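You operate a simulated robot arm through the tools that you are given. There is no shell and no other tool. Be economical: measure what you need, move in short steps, check, and stop when the job is done.

The job below is to be done with a simulated robot arm. You get a single attempt, and the scene is never put back.

TASK
Fetch the bearing and set it on top of the white foot. Take the brown foot and leave it on the orange tray. Close the right drawer of the parts bench. Take the carton that says "Wheel Bearings" from the top of the press table and put it on the top of the packing table. Fetch the short green carton and set it on the top of the cleaning table. Put the long teal carton on the top of the packing table. Shut the left drawer of the workbench. Close the right drawer of the workbench. Open the fuse drawer, take the flat grey lamp and leave it in the space for blown fuses and shut the drawer again. The order is free. Set down upright: carton, short green carton, long teal carton.

Only the result counts: the job must be done as asked and must still hold three seconds after the hand-in. Knocking over, shifting, dropping, spilling or breaking anything else fails it.

THE ROBOT
A 7-joint arm with a vacuum gripper on a trunk, on a base that drives. Base frame: it is fixed to the floor where the robot stands at the start and does not move with it; the origin is under the middle of the robot, x ahead of it, y to its left, z up; the surface under the hand at the start is at about z = 88. Lengths are in cm, angles in degrees, forces in N, time in s.
Its first joint turns from -149.0 to 149.0 degrees. Places, roughly: bearing (3x3x2 cm) [60, 10, 90]; brown foot (4x4x4 cm) [60, 20, 120]; flat grey lamp [-25, -700, 100]; fuse drawer [-500, -780, 70]; left drawer of the workbench [50, -330, 80]; long teal carton [-125, 250, 75]; orange tray [75, -425, 25]; right drawer of the parts bench [50, -100, 80]; right drawer of the workbench [40, -380, 80]; short green carton [-125, 250, 75]; short orange carton, short yellow carton [75, -250, 75]; space for blown fuses [-510, -780, 60]; top of the cleaning table [80, 460, 80]; top of the packing table [80, 100, 80]; white foot (4x4x4 cm) [80, -50, 90]. Payload 1.06 kg.
Tool frame: the origin (TCP) lies in the middle of the cups' lips, and z points out of the cups. The gripper has 1 cup of 2.4 cm across, covering 2.4 by 2.4 cm (tool x, y); the bellows give 0.8 cm. With the vacuum on, a cup seals on a smooth face that it is pressed against (1 to 4 N); it does not hold porous or soft things. The pull reaches 23 N.
Orientation is told as [roll, pitch, yaw] about the base's x, y, z axes, in that order, counted from this pose: with the cups facing straight down, the tool's x points along the base's -x, its y along +y and its z along -z.

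THE INTERFACE
- The arm moves only by the tool send_rows. Its argument "deltas" is a list that holds one entry, the list of rows, each a list of 7 numbers: the shift along the base's x, y, z in cm, then the turn, a rotation vector about the base's x, y, z in rad, then the vacuum: 1 switches it on, 0 off. In form: [[[dx, dy, dz, ax, ay, az, vacuum], ...]]. A call has 1 to 10 rows; each row shifts and turns the commanded pose from where the row before left it. Rows are played at 5 a second. More than 5 cm and 8.6 degrees between two rows, or a gripper value outside its range, and nothing of the call is played. Where a pose cannot be reached the arm comes as near as it can. A force on the tool above 40 N (or 10 N above the force at the start of the call, whichever is more), or a blocked arm, ends the call early, and 0.2 s more pass. The pull builds up within a second once a cup has sealed. Time passes only in rows, and 0.2 s behind the last, so rows that do not move give it time. The reply holds the time, the measured pose of the TCP, the force on the tool along the base axes and the pull of the vacuum, in the units named above and with some noise, with the torque about the TCP (base axes, N m) and any sound that the robot's microphone picked up, and new pictures: "pictures" is both (left out), scene, wrist or none.
- Cameras (640 x 400 px; columns grow to the right, rows downward): "scene" is now at [2.25, 13.53, 160.55]; the picture's right is [-0.46, -0.89, 0.00], its down [-0.68, 0.35, -0.65] and it looks along [0.57, -0.30, -0.76] (base axes); focal length 214 px, centre (320, 200). "wrist" rides on the gripper at [7.8, 1.9, -9.6] in the tool frame; the picture's right is [-0.24, 0.97, 0.00], its down [-0.71, -0.17, -0.69] and it looks along [-0.67, -0.16, 0.73] (tool axes); focal length 243 px, centre (320, 200). There is no depth. A picture from a camera that has moved, and an enlarged one, comes with that camera's place and axes in the base frame and with its lens.
- raise_lower(by): slides the trunk up (or, below 0, down) by that many cm; the arm and the scene camera ride with it, the base frame stays. It gives what a move gives, with no picture.
- roll_base(legs): drives the robot by 1 to 6 legs, each [ahead, turn to the left] in cm and degrees, along the robot's own axes; the way and the turn of a leg run together, so that a leg with both is an arc; at most 150 cm and 180 degrees a leg. The arm and the cameras ride along, it lands a little off, and it stops where it bumps. It gives what a move gives, and a new picture of the scene camera.
- aim_head(pan, tilt): turns the head with the scene camera to pan (to the left, within 155 degrees either way) and tilt (down, from -29 to 69), counted from straight ahead of the robot. It gives what a move gives, and a new picture of the scene camera.
- enlarge(camera, box): a new picture of the part [left, top, right, bottom] of that camera's present view, enlarged. The clock stands still meanwhile.
- hand_in(): hands the job in; it is judged then, once.

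Go step by step. Nothing tells you exact positions but the pictures and the camera data: compare them with the known pose of the tool, close in by small moves and look again before you grip or let go. The budget is 493 turns and 360 pictures, counting those below and the enlarged ones. Unless the task says otherwise, let go and move clear before handing in, and close with one line.

The tools are called as name(argument=value, ...) on one line, values as JSON. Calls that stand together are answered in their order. send_rows: Moves the arm, as the interface text tells. Its arguments: {"type":"object","properties":{"deltas":{"type":"array","items":{"type":"array","items":{"type":"array","items":{"type":"number"}}}},"pictures":{"type":"string","enum":["both","scene","wrist","none"]}},"required":["deltas"]} The other tools are called the same way: raise_lower (by) slides the trunk up or down; roll_base (legs) drives the base; aim_head (pan, tilt) turns the head that bears the scene camera; enlarge (camera, box) takes an enlarged picture of a part of a camera's view; hand_in () hands the job in.

At the start:

```text
time_s: 0.0
tool_pos: [67.89, -0.48, 100.02]
orientation: [0.0, 0.0, -0.1]
wrist_force: [-0.2, 0.7, -0.4]
wrist_torque: [-0.02, 0.01, 0.0]
pull: 0.1
trunk travel left (down, up): [-67.5, 3.5]
robot x, y, heading: [0.21, 0.1, -0.4]
head pan, tilt: [-27.5, 49.7]
```

scene: 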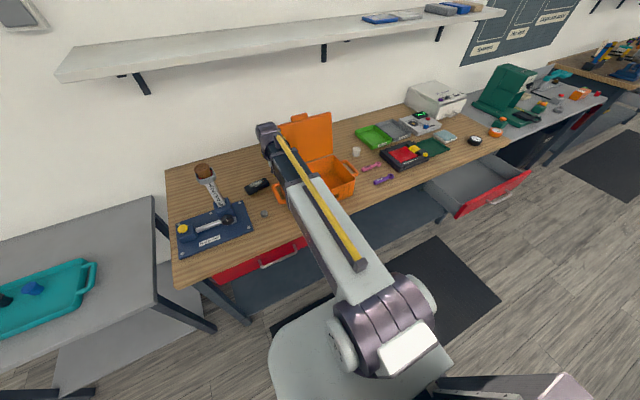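
wrist: 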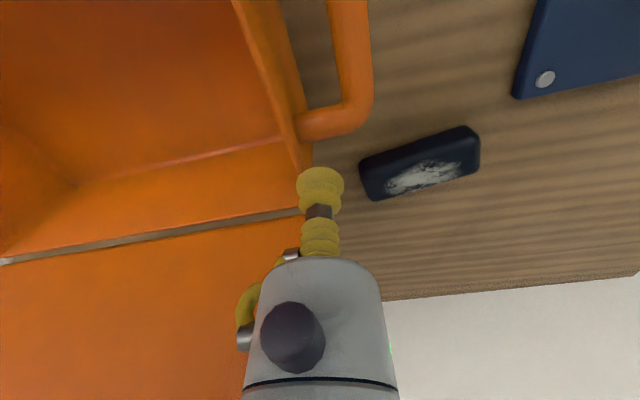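

I see the parts bench with an orange toolbox, a press stand on the left, and an open drawer at the right. I'll enlarge the scene to identify objects.

enlarge(camera="scene", box=[160, 130, 400, 280])

enlarge(camera="scene", box=[340, 80, 640, 220])

```text
2.67 times, centred on (280, 205) of scene
camera zoom: at [2.25, 13.53, 160.55], right [-0.46, -0.89, 0.0], down [-0.68, 0.35, -0.65], along [0.57, -0.3, -0.76], focal length 572 px, centre (427, 187)
```

zoom: 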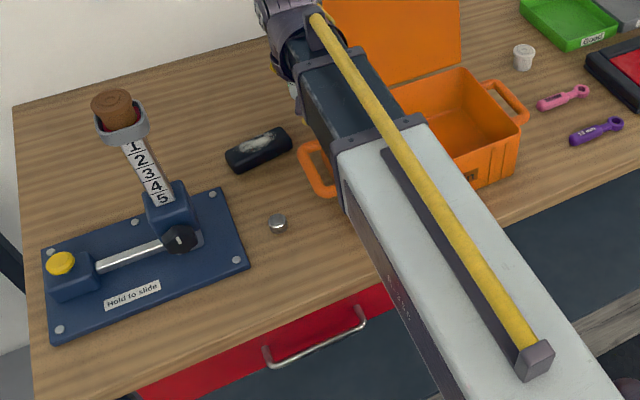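

```text
2.13 times, centred on (490, 150) of scene
camera zoom: at [2.25, 13.53, 160.55], right [-0.46, -0.89, 0.0], down [-0.68, 0.35, -0.65], along [0.57, -0.3, -0.76], focal length 458 px, centre (-43, 307)
```

zoom: 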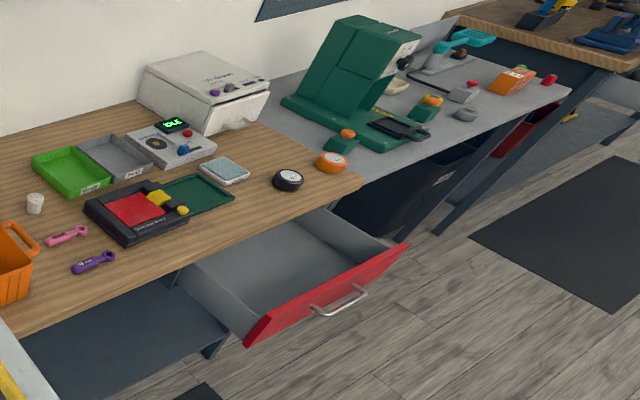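

The bearing is the small shiny cylinder near [59, 9.5], and the white foot is near [76, -47]. I'll move above the bearing and look with the wrist camera.

send_rows(deltas=[[[-2.9, 3.3, 0, 0, 0, 0, 0], [-2.9, 3.3, 0, 0, 0, 0, 0], [-2.9, 3.3, 0, 0, 0, 0, 0], [0, 0, -2, 0, 0, 0, 0], [0, 0, 0, 0, 0, 0, 0]]])

```text
time_s: 1.2
tool_pos: [59.08, 9.56, 97.96]
orientation: [0.0, 0.0, 0.0]
wrist_force: [0.3, -0.6, -0.6]
wrist_torque: [0.02, 0.0, -0.01]
pull: 0.1
trunk travel left (down, up): [-67.5, 3.5]
robot x, y, heading: [0.04, -0.2, 0.1]
head pan, tilt: [-27.5, 49.7]
camera scene: at [2.27, 13.52, 160.55], right [-0.46, -0.89, 0.0], down [-0.68, 0.35, -0.65], along [0.57, -0.3, -0.76], focal length 214 px, centre (320, 200)
camera wrist: at [51.25, 11.26, 107.58], right [0.24, 0.97, 0.0], down [0.71, -0.17, 0.69], along [0.67, -0.16, -0.73], focal length 243 px, centre (320, 200)
```

scene: 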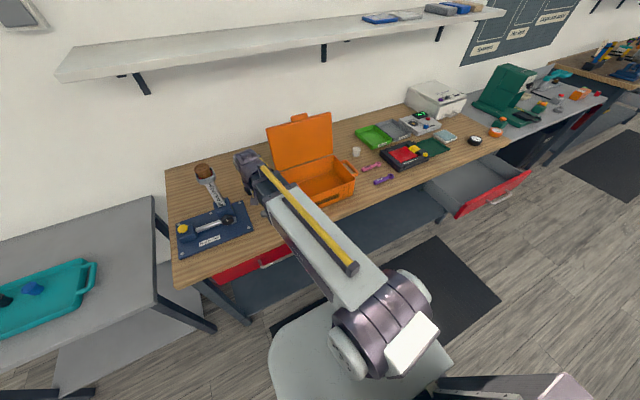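
wrist: 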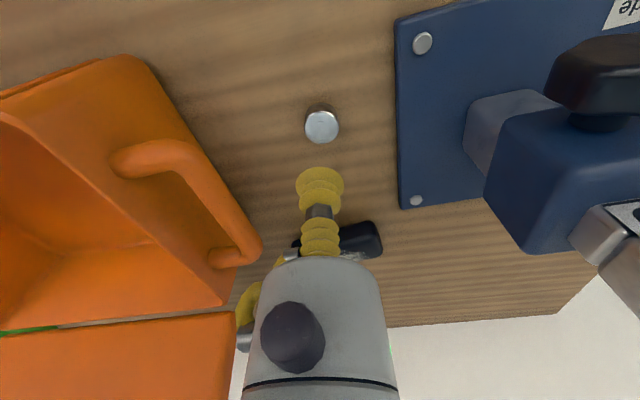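

The bearing shows at about [60.0, 9.3]. I'll correct and come down closer to check.

send_rows(deltas=[[[0.8, -0.3, -2, 0, 0, 0, 0], [0, 0, -3, 0, 0, 0, 0], [0, 0, 0, 0, 0, 0, 0]]], pictures="wrist")

enlarge(camera="wrist", box=[260, 110, 380, 220])

```text
time_s: 2.0
tool_pos: [59.9, 9.31, 92.8]
orientation: [-0.1, 0.0, 0.0]
wrist_force: [0.0, -0.5, -0.5]
wrist_torque: [0.01, 0.0, -0.01]
pull: 0.0
trunk travel left (down, up): [-67.5, 3.5]
robot x, y, heading: [0.17, -0.08, -0.1]
head pan, tilt: [-27.5, 49.7]
camera wrist: at [52.04, 11.03, 102.43], right [0.24, 0.97, 0.0], down [0.71, -0.17, 0.69], along [0.67, -0.16, -0.73], focal length 243 px, centre (320, 200)
```

wrist: 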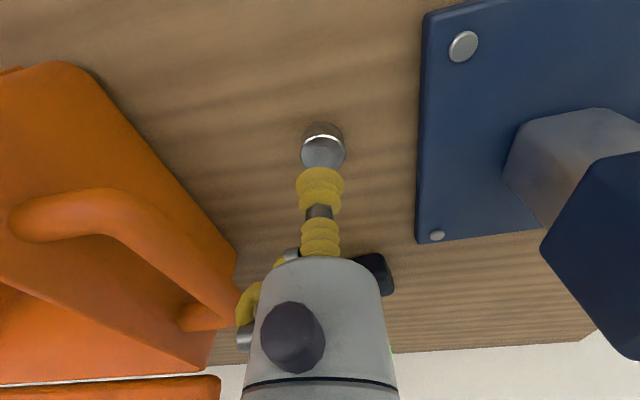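

```text
3.64 times, centred on (320, 165) of wrist
camera zoom: at [52.04, 11.03, 102.43], right [0.24, 0.97, 0.0], down [0.71, -0.17, 0.69], along [0.67, -0.16, -0.73], focal length 882 px, centre (320, 327)
```

zoom: 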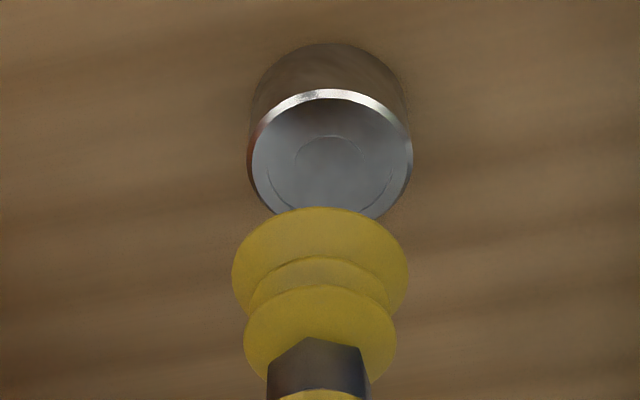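

The bearing is slightly to the +y side of the cup. I'll nudge and lower for another check.

send_rows(deltas=[[[0.1, 0.17, -1.2, 0, 0, 0, 0], [0, 0, -0.8, 0, 0, 0, 0], [0, 0, 0, 0, 0, 0, 0]]], pictures="none")

enlarge(camera="wrist", box=[260, 110, 380, 220])

```text
time_s: 2.8
tool_pos: [59.95, 9.36, 90.99]
orientation: [0.0, 0.0, 0.0]
wrist_force: [0.6, -0.1, 0.2]
wrist_torque: [0.03, 0.02, 0.0]
pull: 0.1
trunk travel left (down, up): [-67.5, 3.5]
robot x, y, heading: [-0.14, 0.11, -0.2]
head pan, tilt: [-27.5, 49.7]
```

```text
3.64 times, centred on (320, 165) of wrist
camera zoom: at [52.15, 11.12, 100.58], right [0.24, 0.97, 0.0], down [0.71, -0.17, 0.69], along [0.67, -0.16, -0.73], focal length 882 px, centre (320, 327)
```

zoom: 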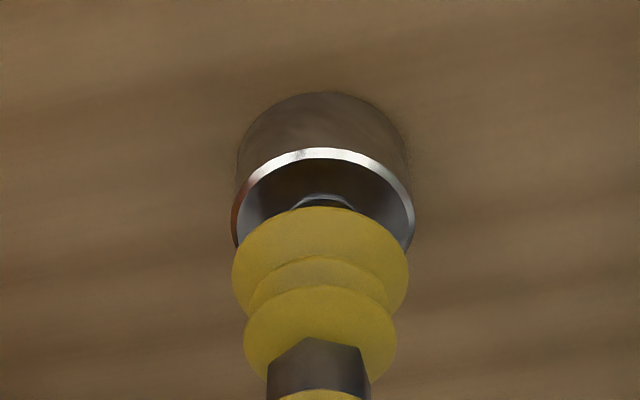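

The cup is now lined up and the bearing's top is near z=89.5. Descending with vacuum on.

send_rows(deltas=[[[0, -0.04, -1.0, 0, 0, 0, 1], [0, 0, -0.5, 0, 0, 0, 1], [0, 0, -0.2, 0, 0, 0, 1], [0, 0, 0, 0, 0, 0, 1], [0, 0, 0, 0, 0, 0, 1], [0, 0, 0, 0, 0, 0, 1]]], pictures="none")

```text
time_s: 4.2
tool_pos: [59.95, 9.42, 89.25]
orientation: [0.0, 0.0, -0.2]
wrist_force: [1.8, -0.3, 9.2]
wrist_torque: [-0.04, 0.0, 0.01]
pull: 23.5
trunk travel left (down, up): [-67.5, 3.5]
robot x, y, heading: [0.08, 0.11, 0.1]
head pan, tilt: [-27.5, 49.7]
```

Sealed. Lifting and carrying it at x≈59 toward the white foot.

send_rows(deltas=[[[0, 0, 4, 0, 0, 0, 1], [0, 0, 5, 0, 0, 0, 1], [0, 0, 5, 0, 0, 0, 1], [0, 0, 4, 0, 0, 0, 1], [0, -5, 0, 0, 0, 0, 1], [0, -5, 0, 0, 0, 0, 1], [0, -5, 0, 0, 0, 0, 1], [0, -5, 0, 0, 0, 0, 1], [0, -5, 0, 0, 0, 0, 1], [0, -5, 0, 0, 0, 0, 1]]], pictures="none")

send_rows(deltas=[[[2, -4.5, 0, 0, 0, 0, 1], [2, -4.5, 0, 0, 0, 0, 1], [2, -4.5, 0, 0, 0, 0, 1], [2, -4.5, 0, 0, 0, 0, 1], [2, -4.5, 0, 0, 0, 0, 1], [4, -3, 0, 0, 0, 0, 1], [0, 0, 0, 0, 0, 0, 1]]])

```text
time_s: 6.4
tool_pos: [60.19, -20.62, 107.52]
orientation: [0.0, 0.0, 0.1]
wrist_force: [-0.4, 0.1, -0.2]
wrist_torque: [-0.03, 0.02, 0.03]
pull: 22.8
trunk travel left (down, up): [-67.5, 3.5]
robot x, y, heading: [-0.21, -0.32, -0.0]
head pan, tilt: [-27.5, 49.7]
```

```text
time_s: 8.0
tool_pos: [74.07, -45.82, 107.3]
orientation: [0.0, 0.1, 0.0]
wrist_force: [0.8, 0.3, -1.2]
wrist_torque: [0.0, 0.03, -0.01]
pull: 22.7
trunk travel left (down, up): [-67.5, 3.5]
robot x, y, heading: [0.04, 0.33, 0.3]
head pan, tilt: [-27.5, 49.7]
camera scene: at [2.26, 13.52, 160.55], right [-0.46, -0.89, 0.0], down [-0.68, 0.35, -0.65], along [0.57, -0.3, -0.76], focal length 214 px, centre (320, 200)
camera wrist: at [66.19, -44.1, 116.83], right [0.23, 0.97, 0.0], down [0.71, -0.17, 0.68], along [0.67, -0.16, -0.73], focal length 243 px, centre (320, 200)
```

scene: 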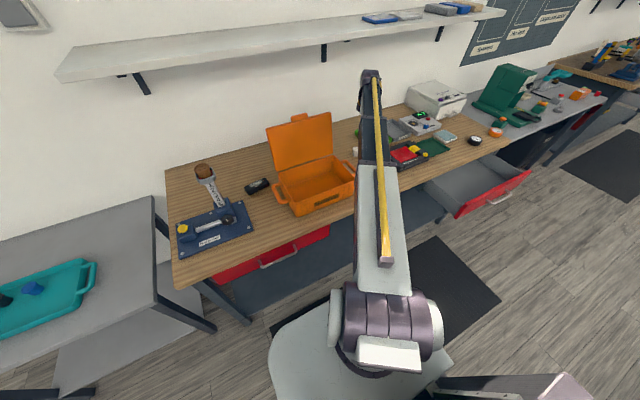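
wrist: 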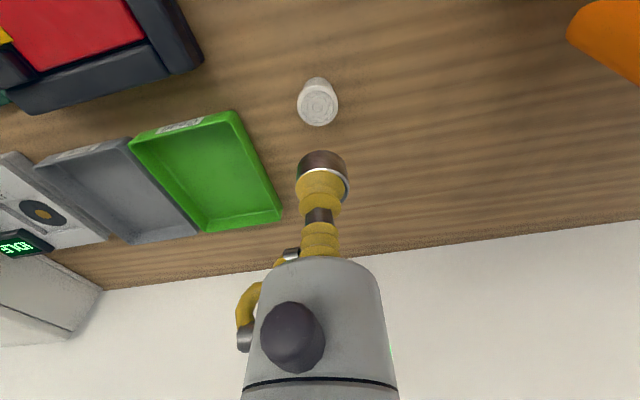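

The white foot sits near [75.8, -46.6]. Moving above it and descending part-way.

send_rows(deltas=[[[1.7, -0.8, 0, 0, 0, 0, 1], [0, 0, -4, 0, 0, 0, 1], [0, 0, -4, 0, 0, 0, 1], [0, 0, -2, 0, 0, 0, 1], [0, 0, 0, 0, 0, 0, 1]]], pictures="wrist")

enlarge(camera="wrist", box=[260, 110, 380, 220])

```text
time_s: 9.2
tool_pos: [75.64, -47.14, 97.22]
orientation: [0.0, 0.0, 0.1]
wrist_force: [0.0, -0.9, -0.9]
wrist_torque: [-0.02, -0.02, 0.02]
pull: 22.8
trunk travel left (down, up): [-67.5, 3.5]
robot x, y, heading: [0.2, -0.07, 0.1]
head pan, tilt: [-27.5, 49.7]
camera wrist: at [67.89, -45.27, 106.92], right [0.24, 0.97, 0.0], down [0.71, -0.17, 0.69], along [0.67, -0.16, -0.73], focal length 243 px, centre (320, 200)
```

wrist: 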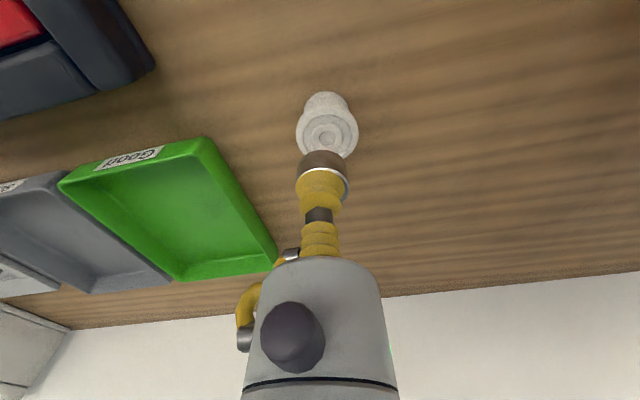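

```text
3.64 times, centred on (320, 165) of wrist
camera zoom: at [67.89, -45.27, 106.92], right [0.24, 0.97, 0.0], down [0.71, -0.17, 0.69], along [0.67, -0.16, -0.73], focal length 882 px, centre (320, 327)
```

zoom: 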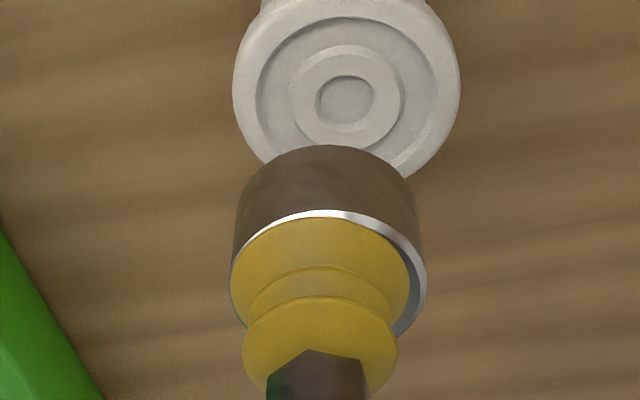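

The foot's centre is about 0.4 cm to the image right. I'll shift and lower a bit.

send_rows(deltas=[[[0.09, 0.37, 0, 0, 0, 0, 1], [0, 0, -2, 0, 0, 0, 1], [0, 0, 0, 0, 0, 0, 1]]], pictures="none")

enlarge(camera="wrist", box=[260, 110, 380, 220])

```text
time_s: 10.0
tool_pos: [75.86, -46.58, 95.42]
orientation: [0.0, -0.1, -0.1]
wrist_force: [0.3, 0.5, -0.9]
wrist_torque: [0.01, 0.0, 0.03]
pull: 23.5
trunk travel left (down, up): [-67.5, 3.5]
robot x, y, heading: [0.11, 0.1, 0.1]
head pan, tilt: [-27.5, 49.7]
```

```text
3.64 times, centred on (320, 165) of wrist
camera zoom: at [67.99, -44.9, 104.99], right [0.24, 0.97, 0.0], down [0.71, -0.17, 0.69], along [0.67, -0.16, -0.73], focal length 882 px, centre (320, 327)
```

zoom: 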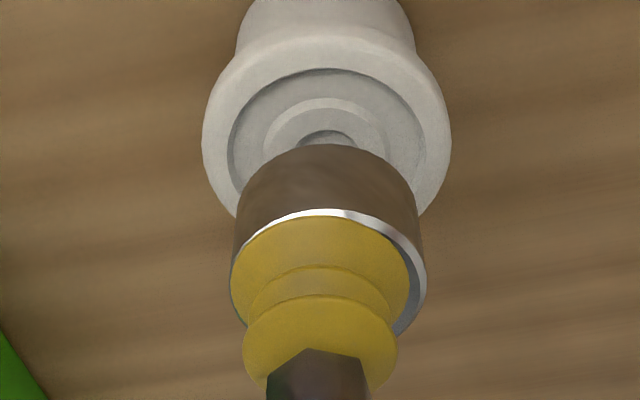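

Alignment looks good; the foot's top is near z=92. Lowering gently.

send_rows(deltas=[[[0, 0, -1.0, 0, 0, 0, 1], [0, 0, -0.6, 0, 0, 0, 1], [0, 0, -0.15, 0, 0, 0, 1], [0, 0, 0, 0, 0, 0, 1]]], pictures="none")

enlarge(camera="wrist", box=[260, 110, 380, 220])

```text
time_s: 11.0
tool_pos: [75.92, -46.64, 93.55]
orientation: [0.0, -0.1, 0.0]
wrist_force: [-0.1, -1.6, 4.9]
wrist_torque: [-0.01, 0.01, 0.03]
pull: 23.4
trunk travel left (down, up): [-67.5, 3.5]
robot x, y, heading: [-0.43, -0.01, 0.1]
head pan, tilt: [-27.5, 49.7]
```

```text
3.64 times, centred on (320, 165) of wrist
camera zoom: at [67.99, -44.95, 103.22], right [0.24, 0.97, 0.0], down [0.71, -0.17, 0.69], along [0.67, -0.16, -0.73], focal length 882 px, centre (320, 327)
```

zoom: 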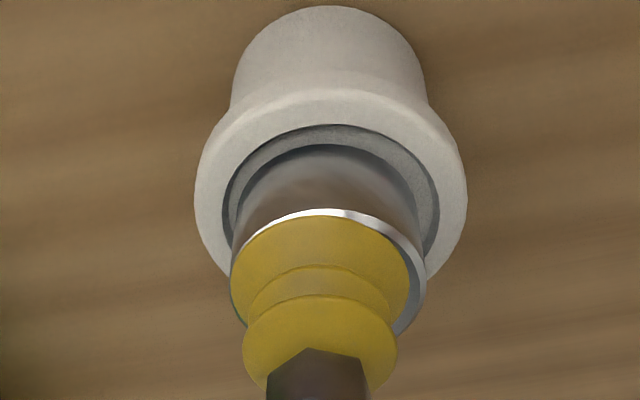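

In contact and centred in the recess. Release and lift.

send_rows(deltas=[[[0, 0, 0.1, 0, 0, 0, 0], [0, 0, 0, 0, 0, 0, 0], [0, 0, 0, 0, 0, 0, 0], [0, 0, 0, 0, 0, 0, 0], [0, 0, 0, 0, 0, 0, 0], [0, 0, 0.5, 0, 0, 0, 0], [0, 0, 2, 0, 0, 0, 0], [0, 0, 4, 0, 0, 0, 0]]], pictures="wrist")

```text
time_s: 12.8
tool_pos: [75.67, -46.57, 99.99]
orientation: [0.1, 0.0, -0.1]
wrist_force: [0.4, -0.8, 0.3]
wrist_torque: [0.0, -0.01, 0.01]
pull: 0.0
trunk travel left (down, up): [-67.5, 3.5]
robot x, y, heading: [-0.31, -0.16, 0.1]
head pan, tilt: [-27.5, 49.7]
camera wrist: at [67.84, -44.89, 109.6], right [0.24, 0.97, 0.0], down [0.71, -0.17, 0.68], along [0.67, -0.16, -0.73], focal length 243 px, centre (320, 200)
```

wrist: 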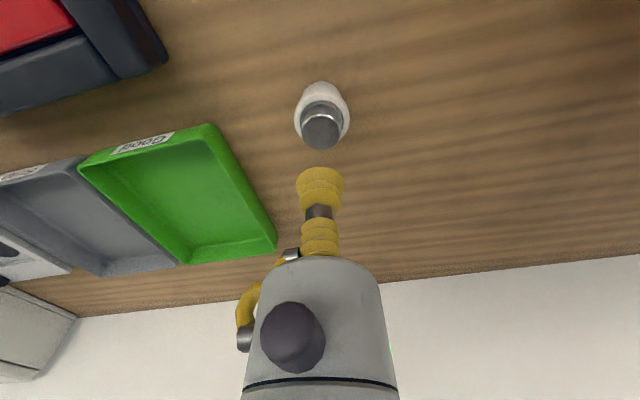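

The bearing stands on the white foot. Next the brown foot on the "hold to slide" device; I'll rise and move toward it for a closer look.

send_rows(deltas=[[[-3, 4.5, 5, 0, 0, 0, 0], [-3, 4.5, 5, 0, 0, 0, 0], [-3, 4.5, 4, 0, 0, 0, 0], [-3, 4.5, 4, 0, 0, 0, 0], [-2, 4.5, 4, 0, 0, 0, 0], [-1, 5, 4, 0, 0, 0, 0], [0, 5, 0, 0, 0, 0, 0], [0, 5, 0, 0, 0, 0, 0], [0, 5, 0, 0, 0, 0, 0], [0, 5, 0, 0, 0, 0, 0]]])

enlarge(camera="scene", box=[160, 150, 288, 280])

```text
refused: row 1 steps farther than a row can; nothing moved
```

```text
3.08 times, centred on (224, 215) of scene
camera zoom: at [2.24, 13.52, 160.54], right [-0.46, -0.89, 0.0], down [-0.68, 0.35, -0.65], along [0.57, -0.3, -0.76], focal length 660 px, centre (615, 154)
```

zoom: 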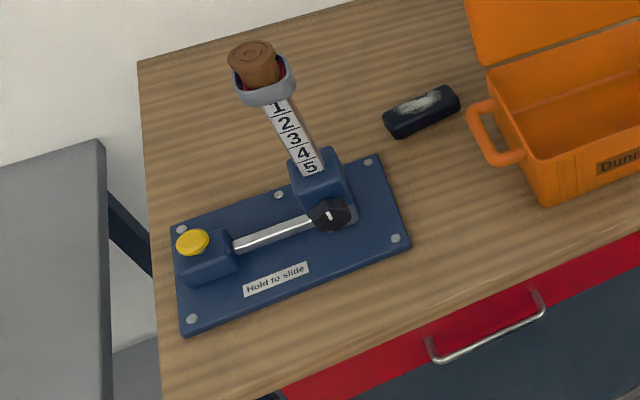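

The step limit is Euclidean, so I'll use smaller steps. The foot seems near [64, 22.5, ~115].

send_rows(deltas=[[[0, 0, 5, 0, 0, 0, 0], [0, 0, 5, 0, 0, 0, 0], [0, 0, 5, 0, 0, 0, 0], [0, 0, 5, 0, 0, 0, 0], [0, 0, 5, 0, 0, 0, 0], [-3, 4, 0, 0, 0, 0, 0], [-3, 4, 0, 0, 0, 0, 0], [-3, 4, 0, 0, 0, 0, 0], [-3, 4, 0, 0, 0, 0, 0], [-1, 4.8, 0, 0, 0, 0, 0]]], pictures="none")

send_rows(deltas=[[[0, 4.9, 0, 0, 0, 0, 0], [0, 4.9, 0, 0, 0, 0, 0], [0, 4.9, 0, 0, 0, 0, 0], [0, 4.9, 0, 0, 0, 0, 0], [0, 4.9, 0, 0, 0, 0, 0], [0, 4.9, 0, 0, 0, 0, 0], [0, 4.9, 0, 0, 0, 0, 0], [0, 4.9, 0, 0, 0, 0, 0], [0, 0, 0, 0, 0, 0, 0]]])

```text
time_s: 15.0
tool_pos: [62.73, -25.67, 125.14]
orientation: [0.0, -0.1, 0.0]
wrist_force: [0.8, 0.0, 0.3]
wrist_torque: [0.01, -0.01, 0.0]
pull: 0.2
trunk travel left (down, up): [-67.5, 3.5]
robot x, y, heading: [0.08, -0.01, 0.0]
head pan, tilt: [-27.5, 49.7]
```

```text
time_s: 15.4
tool_pos: [63.0, -21.44, 125.15]
orientation: [-0.3, -0.6, 0.4]
wrist_force: [2.1, 0.9, -2.2]
wrist_torque: [-0.11, 0.03, -0.11]
pull: 0.0
trunk travel left (down, up): [-67.5, 3.5]
robot x, y, heading: [-0.11, -0.14, 0.1]
head pan, tilt: [-27.5, 49.7]
stopped in row 2: the force on the tool passed its limit at 52 N (the readings are from after the stop); the commanded pose is now the measured one
camera scene: at [2.23, 13.36, 160.56], right [-0.46, -0.89, 0.0], down [-0.68, 0.35, -0.65], along [0.57, -0.3, -0.76], focal length 214 px, centre (320, 200)
camera wrist: at [55.07, -19.83, 134.86], right [0.23, 0.97, 0.0], down [0.7, -0.16, 0.69], along [0.67, -0.16, -0.72], focal length 243 px, centre (320, 200)
```

scene: 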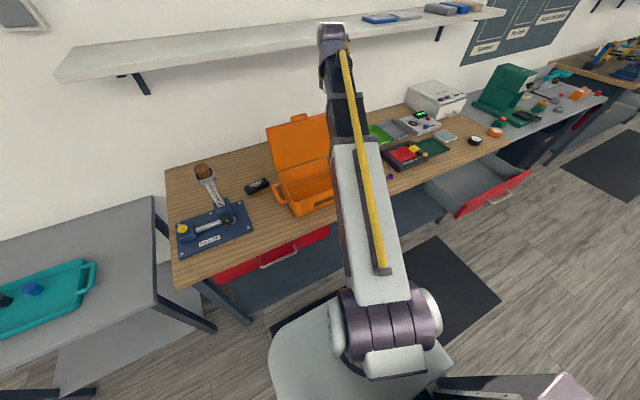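
wrist: 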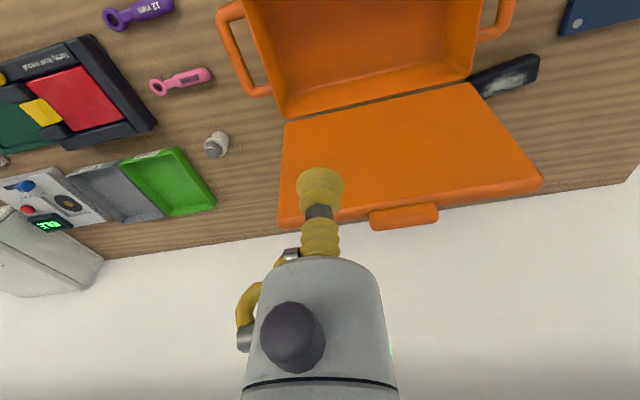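

The arm was stopped by a force of 52 N; I need to see what it touched before moving on. I'll zoom on the wrist area.

enlarge(camera="scene", box=[250, 0, 430, 120])

enlarge(camera="wrist", box=[200, 60, 560, 285])

```text
3.33 times, centred on (340, 60) of scene
camera zoom: at [2.23, 13.36, 160.56], right [-0.46, -0.89, 0.0], down [-0.68, 0.35, -0.65], along [0.57, -0.3, -0.76], focal length 715 px, centre (253, 667)
```

zoom: 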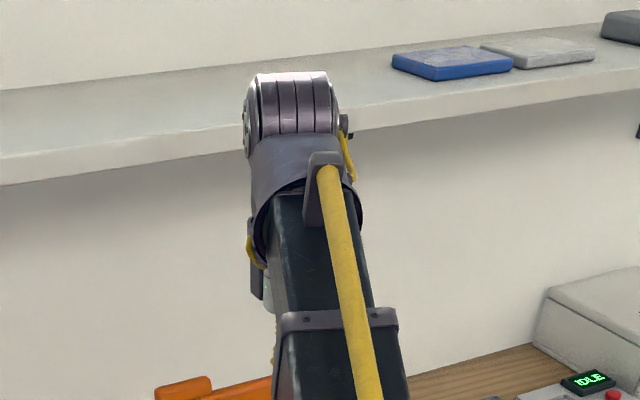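

```text
1.78 times, centred on (380, 172) of wrist
camera zoom: at [55.07, -19.83, 134.86], right [0.23, 0.97, 0.0], down [0.7, -0.16, 0.69], along [0.67, -0.16, -0.72], focal length 431 px, centre (213, 249)
```

zoom: 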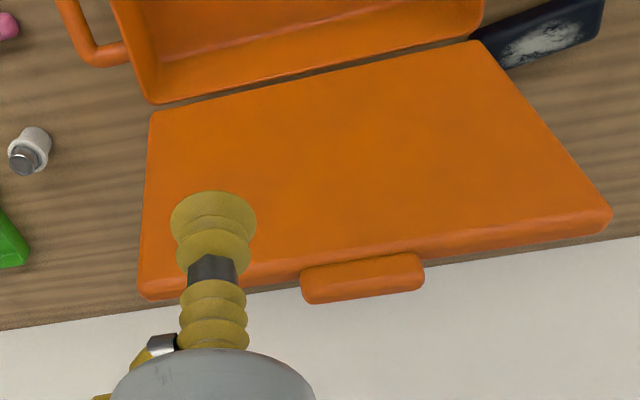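

No evident obstacle; I'll try a slow small step in +y with slight lowering and watch the force.

send_rows(deltas=[[[0, 1, 0, 0, 0, 0, 0], [0, 1, 0, 0, 0, 0, 0], [0, 1, 0, 0, 0, 0, 0], [0, 1, 0, 0, 0, 0, 0]]], pictures="none")

```text
time_s: 16.2
tool_pos: [63.1, -18.84, 125.34]
orientation: [-0.5, -0.7, 0.5]
wrist_force: [5.9, 1.2, -8.1]
wrist_torque: [-0.32, 0.01, -0.22]
pull: 0.1
trunk travel left (down, up): [-67.5, 3.5]
robot x, y, heading: [-0.26, -0.05, -0.1]
head pan, tilt: [-27.5, 49.7]
stopped in row 3: the force on the tool passed its limit at 42 N (the readings are from after the stop); the commanded pose is now the measured one
```

The force and torque point to the wrist camera hitting the robot's own forearm (arm folded too tightly). I'll unfold slightly, then back the base up ~14 cm for a better reach.

send_rows(deltas=[[[2, -3, 0, 0, 0, 0, 0], [3, -2, 0, 0, 0, 0, 0], [0, 0, 0, 0, 0, 0, 0]]], pictures="none")

roll_base(legs=[[-14, 0]])

raise_lower(by=3.4)

```text
time_s: 17.0
tool_pos: [68.02, -23.93, 125.21]
orientation: [-0.3, -0.7, 0.5]
wrist_force: [-0.6, 0.4, -0.1]
wrist_torque: [-0.02, 0.0, 0.01]
pull: 0.1
trunk travel left (down, up): [-67.5, 3.5]
robot x, y, heading: [0.26, -0.06, 0.3]
head pan, tilt: [-27.5, 49.7]
```

```text
time_s: 18.3
tool_pos: [53.71, -24.2, 125.19]
orientation: [-0.3, -0.7, 0.5]
wrist_force: [-0.2, -0.4, -0.3]
wrist_torque: [0.01, 0.0, 0.02]
pull: 0.1
trunk travel left (down, up): [-67.5, 3.5]
robot x, y, heading: [-14.43, 0.27, -0.6]
head pan, tilt: [-27.5, 49.7]
camera scene: at [-11.97, 13.55, 160.55], right [-0.47, -0.89, 0.0], down [-0.68, 0.35, -0.65], along [0.57, -0.3, -0.76], focal length 214 px, centre (320, 200)
```

scene: 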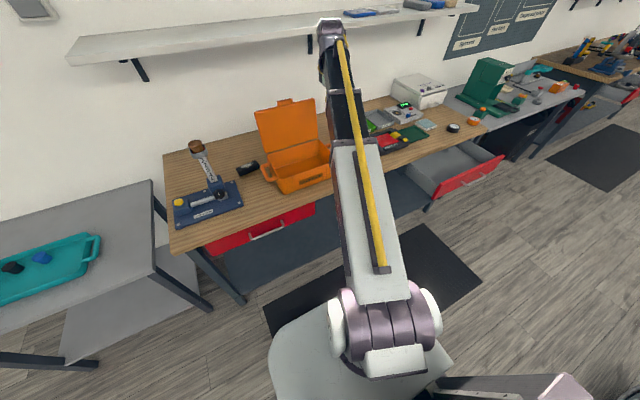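

```text
time_s: 19.1
tool_pos: [53.8, -24.05, 128.54]
orientation: [-0.4, -0.7, 0.3]
wrist_force: [0.4, -0.1, -0.5]
wrist_torque: [-0.04, 0.02, -0.03]
pull: 0.1
trunk travel left (down, up): [-70.9, 0.1]
robot x, y, heading: [-14.27, 0.24, -0.3]
head pan, tilt: [-27.5, 49.7]
```

Now sweep left to above the foot, correcting the small tilt too.

send_rows(deltas=[[[0.5, 4.9, 0, 0.006, 0.012, -0.006, 0], [0.5, 4.9, 0, 0, 0, 0, 0], [0.5, 4.9, 0, 0, 0, 0, 0], [0.5, 4.9, 0, 0, 0, 0, 0], [0.5, 4.9, 0, 0, 0, 0, 0], [0.5, 4.9, 0, 0, 0, 0, 0], [0.5, 4.9, 0, 0, 0, 0, 0], [0.5, 4.9, 0, 0, 0, 0, 0], [0.5, 4.9, 0, 0, 0, 0, 0], [0, 0, 0, 0, 0, 0, 0]]])

```text
time_s: 21.3
tool_pos: [57.9, 19.98, 128.61]
orientation: [0.0, 0.0, 0.0]
wrist_force: [0.5, -0.9, -1.0]
wrist_torque: [0.01, 0.02, -0.01]
pull: 0.1
trunk travel left (down, up): [-70.9, 0.1]
robot x, y, heading: [-14.31, 0.36, -0.3]
head pan, tilt: [-27.5, 49.7]
camera scene: at [-11.92, 13.57, 163.95], right [-0.47, -0.89, 0.0], down [-0.68, 0.35, -0.65], along [0.57, -0.3, -0.76], focal length 214 px, centre (320, 200)
camera wrist: at [50.13, 21.7, 138.27], right [0.24, 0.97, 0.0], down [0.71, -0.17, 0.68], along [0.67, -0.16, -0.73], focal length 243 px, centre (320, 200)
```

scene: 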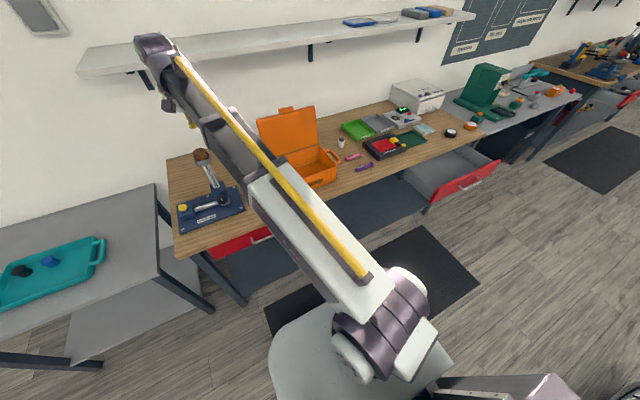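
wrist: 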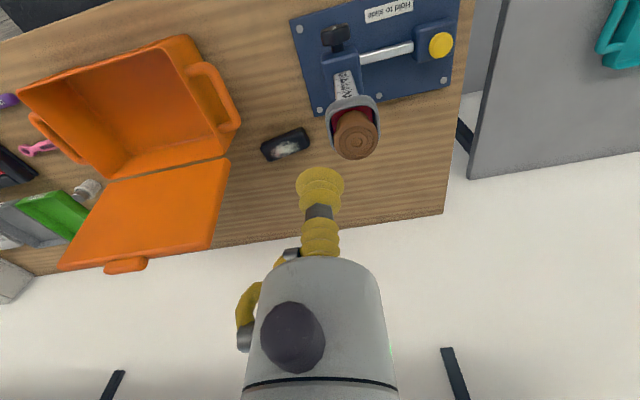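

enlarge(camera="wrist", box=[270, 0, 470, 200])

```text
2.00 times, centred on (370, 100) of wrist
camera zoom: at [50.13, 21.7, 138.27], right [0.24, 0.97, 0.0], down [0.71, -0.17, 0.68], along [0.67, -0.16, -0.73], focal length 485 px, centre (220, 400)
```

zoom: 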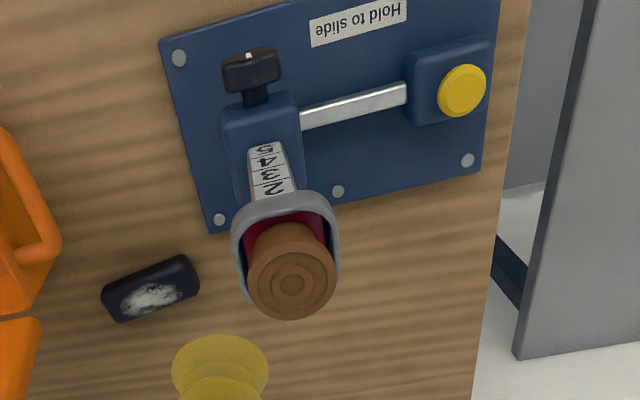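

The foot's top is near [63.4, 22.4, 116]. Moving above it.

send_rows(deltas=[[[3, 1.2, 0, 0, 0, 0, 0], [2.5, 1.2, -2, 0, 0, 0, 0], [0, 0, -4, 0, 0, 0, 0], [0, 0, -3, 0, 0, 0, 0], [0, 0, 0, 0, 0, 0, 0]]], pictures="wrist")

enlarge(camera="wrist", box=[260, 110, 380, 220])

```text
time_s: 22.5
tool_pos: [63.68, 22.33, 119.47]
orientation: [0.1, 0.0, 0.0]
wrist_force: [-0.1, -0.8, 0.3]
wrist_torque: [-0.02, 0.0, 0.04]
pull: 0.1
trunk travel left (down, up): [-70.9, 0.1]
robot x, y, heading: [-14.8, -0.11, -0.3]
head pan, tilt: [-27.5, 49.7]
camera wrist: at [55.83, 24.03, 129.2], right [0.23, 0.97, 0.0], down [0.71, -0.17, 0.68], along [0.67, -0.16, -0.73], focal length 243 px, centre (320, 200)
```

wrist: 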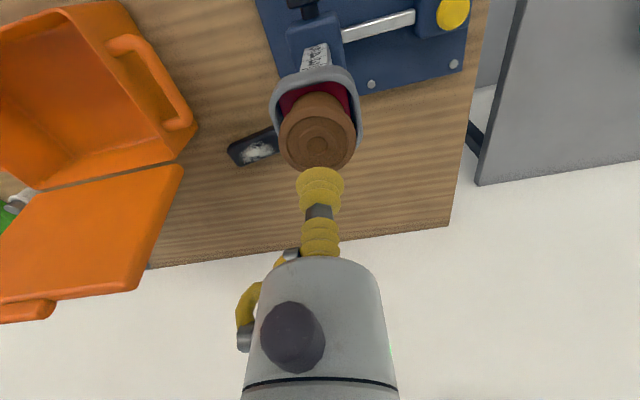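

```text
3.64 times, centred on (320, 165) of wrist
camera zoom: at [55.83, 24.03, 129.2], right [0.23, 0.97, 0.0], down [0.71, -0.17, 0.68], along [0.67, -0.16, -0.73], focal length 882 px, centre (320, 327)
```

zoom: 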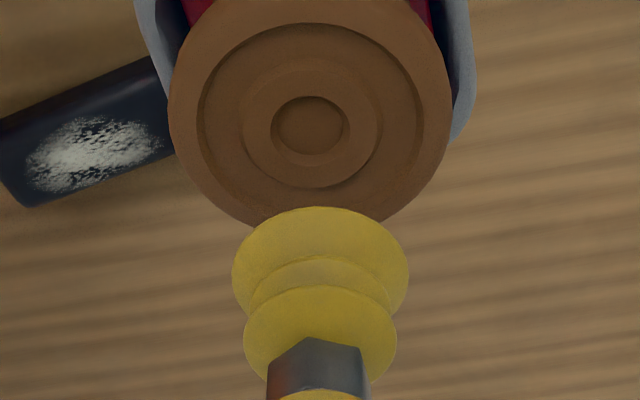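

The foot's top now seems about z≈117.2 at x≈62.6. Adjusting and checking again.

send_rows(deltas=[[[-0.9, -0.1, 0, 0, 0, 0, 0], [0, 0, -0.7, 0, 0, 0, 0], [0, 0, 0, 0, 0, 0, 0]]], pictures="none")

enlarge(camera="wrist", box=[240, 80, 400, 220])

```text
time_s: 23.3
tool_pos: [62.8, 22.28, 118.95]
orientation: [-0.1, -0.1, -0.1]
wrist_force: [0.5, 0.5, -0.1]
wrist_torque: [0.01, 0.03, 0.02]
pull: 0.1
trunk travel left (down, up): [-70.9, 0.1]
robot x, y, heading: [-13.68, -0.01, -0.2]
head pan, tilt: [-27.5, 49.7]
```

```text
2.86 times, centred on (320, 150) of wrist
camera zoom: at [54.98, 24.01, 128.59], right [0.23, 0.97, 0.0], down [0.71, -0.17, 0.68], along [0.67, -0.16, -0.73], focal length 693 px, centre (320, 343)
```

zoom: 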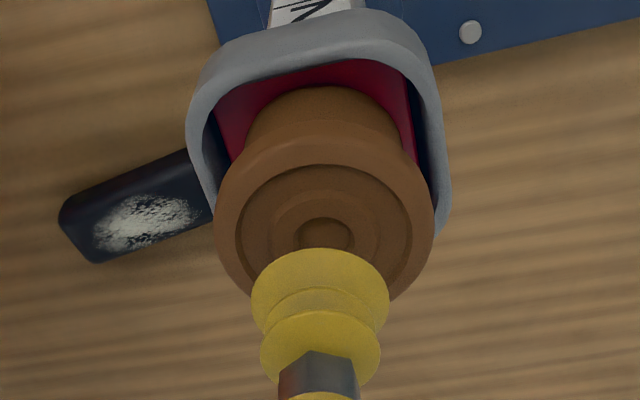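

Well aligned. Descending with vacuum on.

send_rows(deltas=[[[0, 0.08, -1.2, 0, 0, 0, 1], [0, 0, -0.6, 0, 0, 0, 1], [0, 0, -0.3, 0, 0, 0, 1], [0, 0, -0.2, 0, 0, 0, 1], [0, 0, 0, 0, 0, 0, 1], [0, 0, 0, 0, 0, 0, 1], [0, 0, 0, 0, 0, 0, 1]]], pictures="none")

```text
time_s: 24.9
tool_pos: [62.8, 22.34, 116.69]
orientation: [0.1, 0.0, 0.1]
wrist_force: [1.0, -2.0, 7.3]
wrist_torque: [0.0, 0.0, 0.0]
pull: 22.8
trunk travel left (down, up): [-70.9, 0.1]
robot x, y, heading: [-14.12, 0.09, -0.4]
head pan, tilt: [-27.5, 49.7]
```

Sealed. Lifting slowly, watching forces in case it's clamped.

send_rows(deltas=[[[0, 0, 0.5, 0, 0, 0, 1], [0, 0, 0.5, 0, 0, 0, 1], [0, 0, 0.5, 0, 0, 0, 1], [0, 0, 0, 0, 0, 0, 1]]], pictures="wrist")

```text
time_s: 25.9
tool_pos: [62.88, 22.51, 118.01]
orientation: [0.0, -0.1, 0.0]
wrist_force: [0.3, -0.3, -0.3]
wrist_torque: [0.02, -0.01, 0.0]
pull: 23.0
trunk travel left (down, up): [-70.9, 0.1]
robot x, y, heading: [-13.96, -0.22, -0.2]
head pan, tilt: [-27.5, 49.7]
camera wrist: at [55.05, 24.2, 127.73], right [0.23, 0.97, 0.0], down [0.71, -0.17, 0.68], along [0.67, -0.16, -0.73], focal length 243 px, centre (320, 200)
```

wrist: 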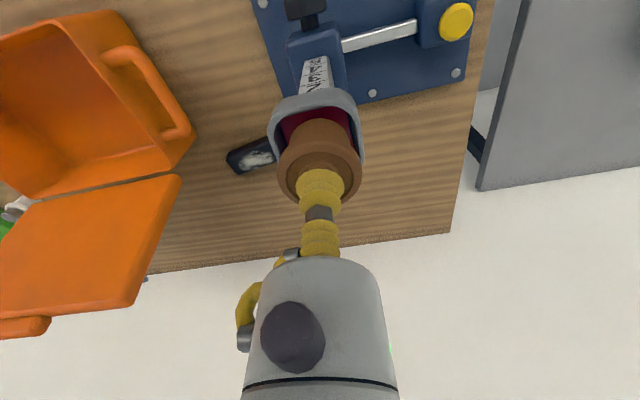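

The foot comes free. Lift clear of the holder.

send_rows(deltas=[[[0, 0, 2, 0, 0, 0, 1], [0, 0, 2, 0, 0, 0, 1], [0, 0, 3, 0, 0, 0, 1], [0, 0, 3, 0, 0, 0, 1], [0, 0, 0, 0, 0, 0, 1]]], pictures="wrist")

```text
time_s: 27.1
tool_pos: [63.09, 22.27, 128.13]
orientation: [-0.1, 0.0, 0.1]
wrist_force: [-0.6, 0.7, -0.3]
wrist_torque: [-0.01, 0.03, 0.02]
pull: 22.8
trunk travel left (down, up): [-70.9, 0.1]
robot x, y, heading: [-14.3, -0.02, -0.4]
head pan, tilt: [-27.5, 49.7]
camera wrist: at [55.26, 23.97, 137.73], right [0.23, 0.97, 0.0], down [0.71, -0.17, 0.68], along [0.67, -0.16, -0.73], focal length 243 px, centre (320, 200)
```

wrist: 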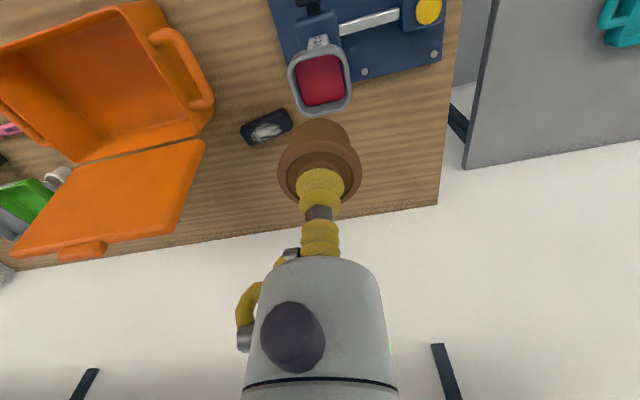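

Holding the brown foot. Now back away from the bench and turn right to head for the orange tray.

roll_base(legs=[[-36, 0]])

aim_head(pan=-80, tilt=20)

aim_head(pan=-140, tilt=20)

```text
time_s: 29.4
tool_pos: [27.36, 21.94, 128.02]
orientation: [0.0, 0.0, -0.4]
wrist_force: [-1.2, 0.0, -0.4]
wrist_torque: [0.01, -0.01, 0.02]
pull: 22.8
trunk travel left (down, up): [-70.9, 0.1]
robot x, y, heading: [-49.99, -0.02, -0.5]
head pan, tilt: [-27.5, 49.7]
camera scene: at [-47.68, 13.78, 163.95], right [-0.47, -0.88, 0.0], down [-0.67, 0.36, -0.65], along [0.57, -0.3, -0.76], focal length 214 px, centre (320, 200)
```

scene: 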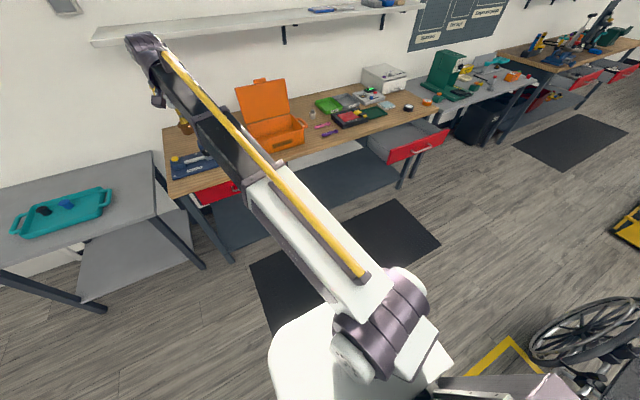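

```text
time_s: 30.6
tool_pos: [27.33, 22.0, 128.03]
orientation: [0.0, 0.0, -0.3]
wrist_force: [-0.2, 0.2, -0.5]
wrist_torque: [0.0, -0.01, 0.01]
pull: 22.7
trunk travel left (down, up): [-70.9, 0.1]
robot x, y, heading: [-49.97, 0.32, -0.6]
head pan, tilt: [-80.0, 20.0]
camera scene: at [-52.92, 8.24, 168.47], right [-0.99, -0.16, 0.0], down [-0.06, 0.34, -0.94], along [0.15, -0.93, -0.34], focal length 214 px, centre (320, 200)
```

scene: 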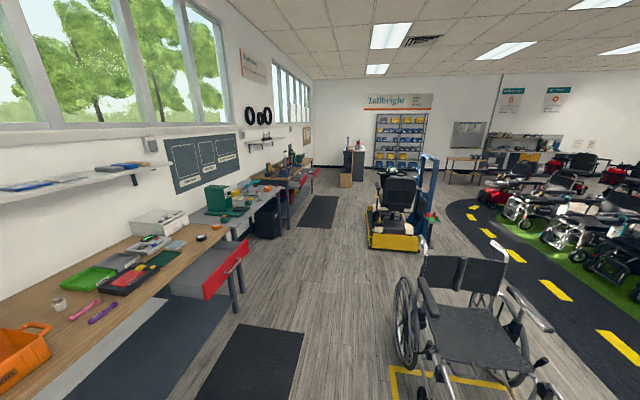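

```text
time_s: 31.9
tool_pos: [27.57, 21.96, 128.02]
orientation: [-0.1, 0.0, -0.4]
wrist_force: [0.6, -0.2, -0.4]
wrist_torque: [-0.03, 0.0, 0.01]
pull: 23.1
trunk travel left (down, up): [-70.9, 0.1]
robot x, y, heading: [-49.72, 0.4, -0.5]
head pan, tilt: [-140.0, 20.0]
camera scene: at [-61.64, 11.5, 168.47], right [-0.64, 0.77, 0.0], down [0.26, 0.22, -0.94], along [-0.73, -0.6, -0.34], focal length 214 px, centre (320, 200)
```

scene: 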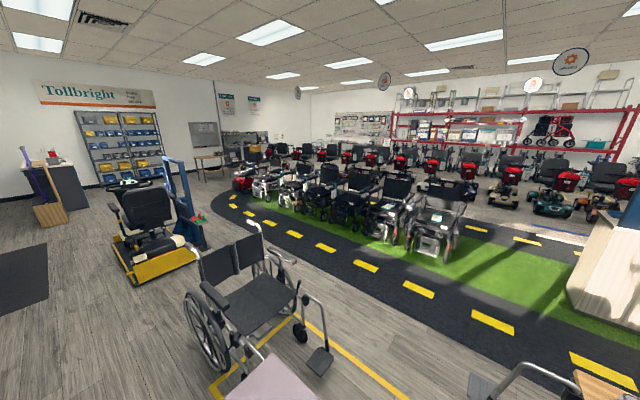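

The corridor between the open drawer (x≈30) and the wheelchair/lift (x<-80) is clear. I'll turn right and drive along it.

roll_base(legs=[[0, -83], [150, 0]])

aim_head(pan=30, tilt=25)

```text
time_s: 43.0
tool_pos: [-9.0, -224.49, 128.02]
orientation: [0.0, 0.0, -85.2]
wrist_force: [0.0, -0.2, 0.2]
wrist_torque: [0.01, -0.01, 0.01]
pull: 23.6
trunk travel left (down, up): [-70.9, 0.1]
robot x, y, heading: [-38.14, -149.28, -85.3]
head pan, tilt: [-140.0, 20.0]
camera scene: at [-27.67, -136.86, 168.47], right [0.71, 0.7, 0.0], down [0.24, -0.24, -0.94], along [-0.66, 0.67, -0.34], focal length 214 px, centre (320, 200)
```

scene: 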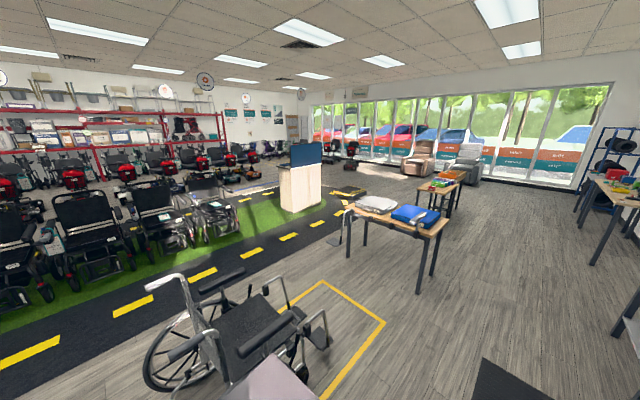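

```text
time_s: 45.5
tool_pos: [-9.02, -224.63, 128.06]
orientation: [0.0, 0.0, -85.2]
wrist_force: [0.3, 0.3, -0.4]
wrist_torque: [0.0, -0.02, 0.0]
pull: 23.2
trunk travel left (down, up): [-70.9, 0.1]
robot x, y, heading: [-37.75, -149.44, -85.3]
head pan, tilt: [30.0, 25.0]
camera scene: at [-15.91, -151.07, 167.66], right [-0.82, -0.57, 0.0], down [-0.24, 0.35, -0.91], along [0.51, -0.75, -0.42], focal length 214 px, centre (320, 200)
```

scene: 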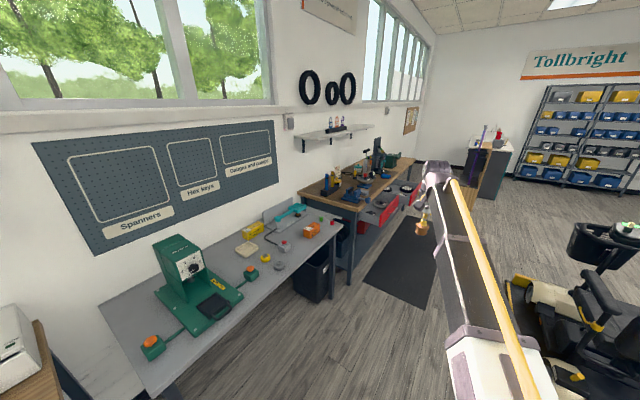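

The workbench with two open red drawers is ahead. Driving closer to find the orange tray.

roll_base(legs=[[130, -3]])

aim_head(pan=40, tilt=35)

```text
time_s: 52.2
tool_pos: [-7.61, -358.46, 128.07]
orientation: [0.1, 0.0, -88.8]
wrist_force: [0.7, -0.4, 0.3]
wrist_torque: [0.01, 0.01, 0.02]
pull: 22.6
trunk travel left (down, up): [-70.9, 0.1]
robot x, y, heading: [-31.31, -281.62, -89.0]
head pan, tilt: [30.0, 25.0]
camera scene: at [-9.69, -284.58, 167.66], right [-0.86, -0.51, 0.0], down [-0.22, 0.36, -0.91], along [0.47, -0.78, -0.42], focal length 214 px, centre (320, 200)
```

scene: 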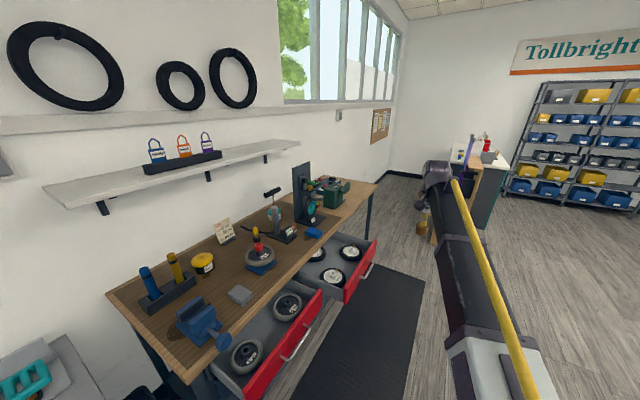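

```text
time_s: 52.9
tool_pos: [-7.6, -358.27, 127.95]
orientation: [0.0, 0.0, -88.8]
wrist_force: [0.4, 0.3, -0.6]
wrist_torque: [0.01, 0.01, 0.01]
pull: 22.9
trunk travel left (down, up): [-70.9, 0.1]
robot x, y, heading: [-30.96, -281.89, -89.1]
head pan, tilt: [40.0, 35.0]
camera scene: at [-8.66, -283.32, 166.09], right [-0.76, -0.65, 0.0], down [-0.38, 0.43, -0.82], along [0.54, -0.62, -0.57], focal length 214 px, centre (320, 200)
```

scene: 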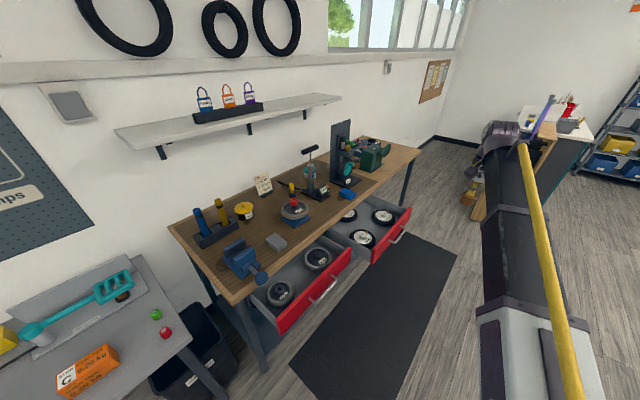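

The tray must be below the workbench level at y≈-425. I'll drive on and look at the bench front.

roll_base(legs=[[110, 0]])

aim_head(pan=100, tilt=40)

```text
time_s: 58.5
tool_pos: [-6.29, -467.69, 128.04]
orientation: [0.0, 0.1, -89.1]
wrist_force: [-0.4, -0.1, -0.6]
wrist_torque: [0.0, 0.01, -0.01]
pull: 22.9
trunk travel left (down, up): [-70.9, 0.1]
robot x, y, heading: [-29.61, -390.66, -89.2]
head pan, tilt: [40.0, 35.0]
camera scene: at [-7.13, -392.67, 166.08], right [-0.76, -0.65, 0.0], down [-0.37, 0.44, -0.82], along [0.53, -0.62, -0.57], focal length 214 px, centre (320, 200)
```

scene: 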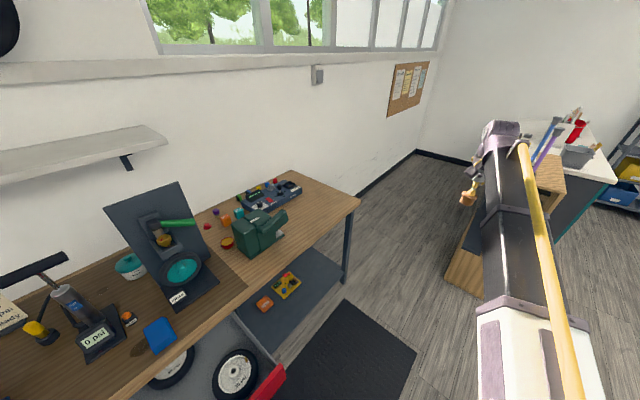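

```text
time_s: 59.8
tool_pos: [-6.28, -467.66, 128.04]
orientation: [0.1, 0.0, -89.1]
wrist_force: [0.0, 0.4, -0.6]
wrist_torque: [0.01, -0.04, 0.0]
pull: 22.8
trunk travel left (down, up): [-70.9, 0.1]
robot x, y, heading: [-30.31, -390.66, -89.3]
head pan, tilt: [100.0, 40.0]
camera scene: at [-4.52, -384.41, 165.33], right [0.18, -0.98, 0.0], down [-0.63, -0.12, -0.77], along [0.75, 0.14, -0.64], focal length 214 px, centre (320, 200)
```

scene: 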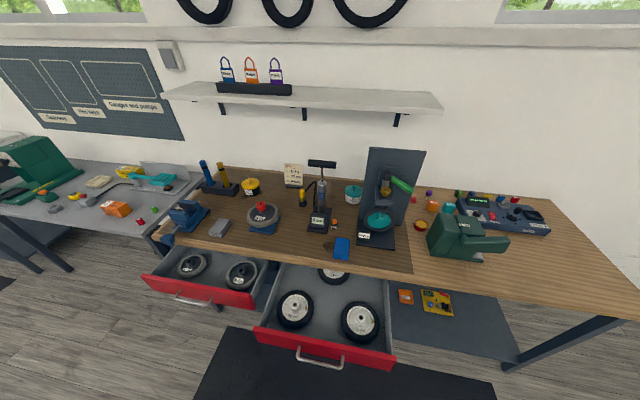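

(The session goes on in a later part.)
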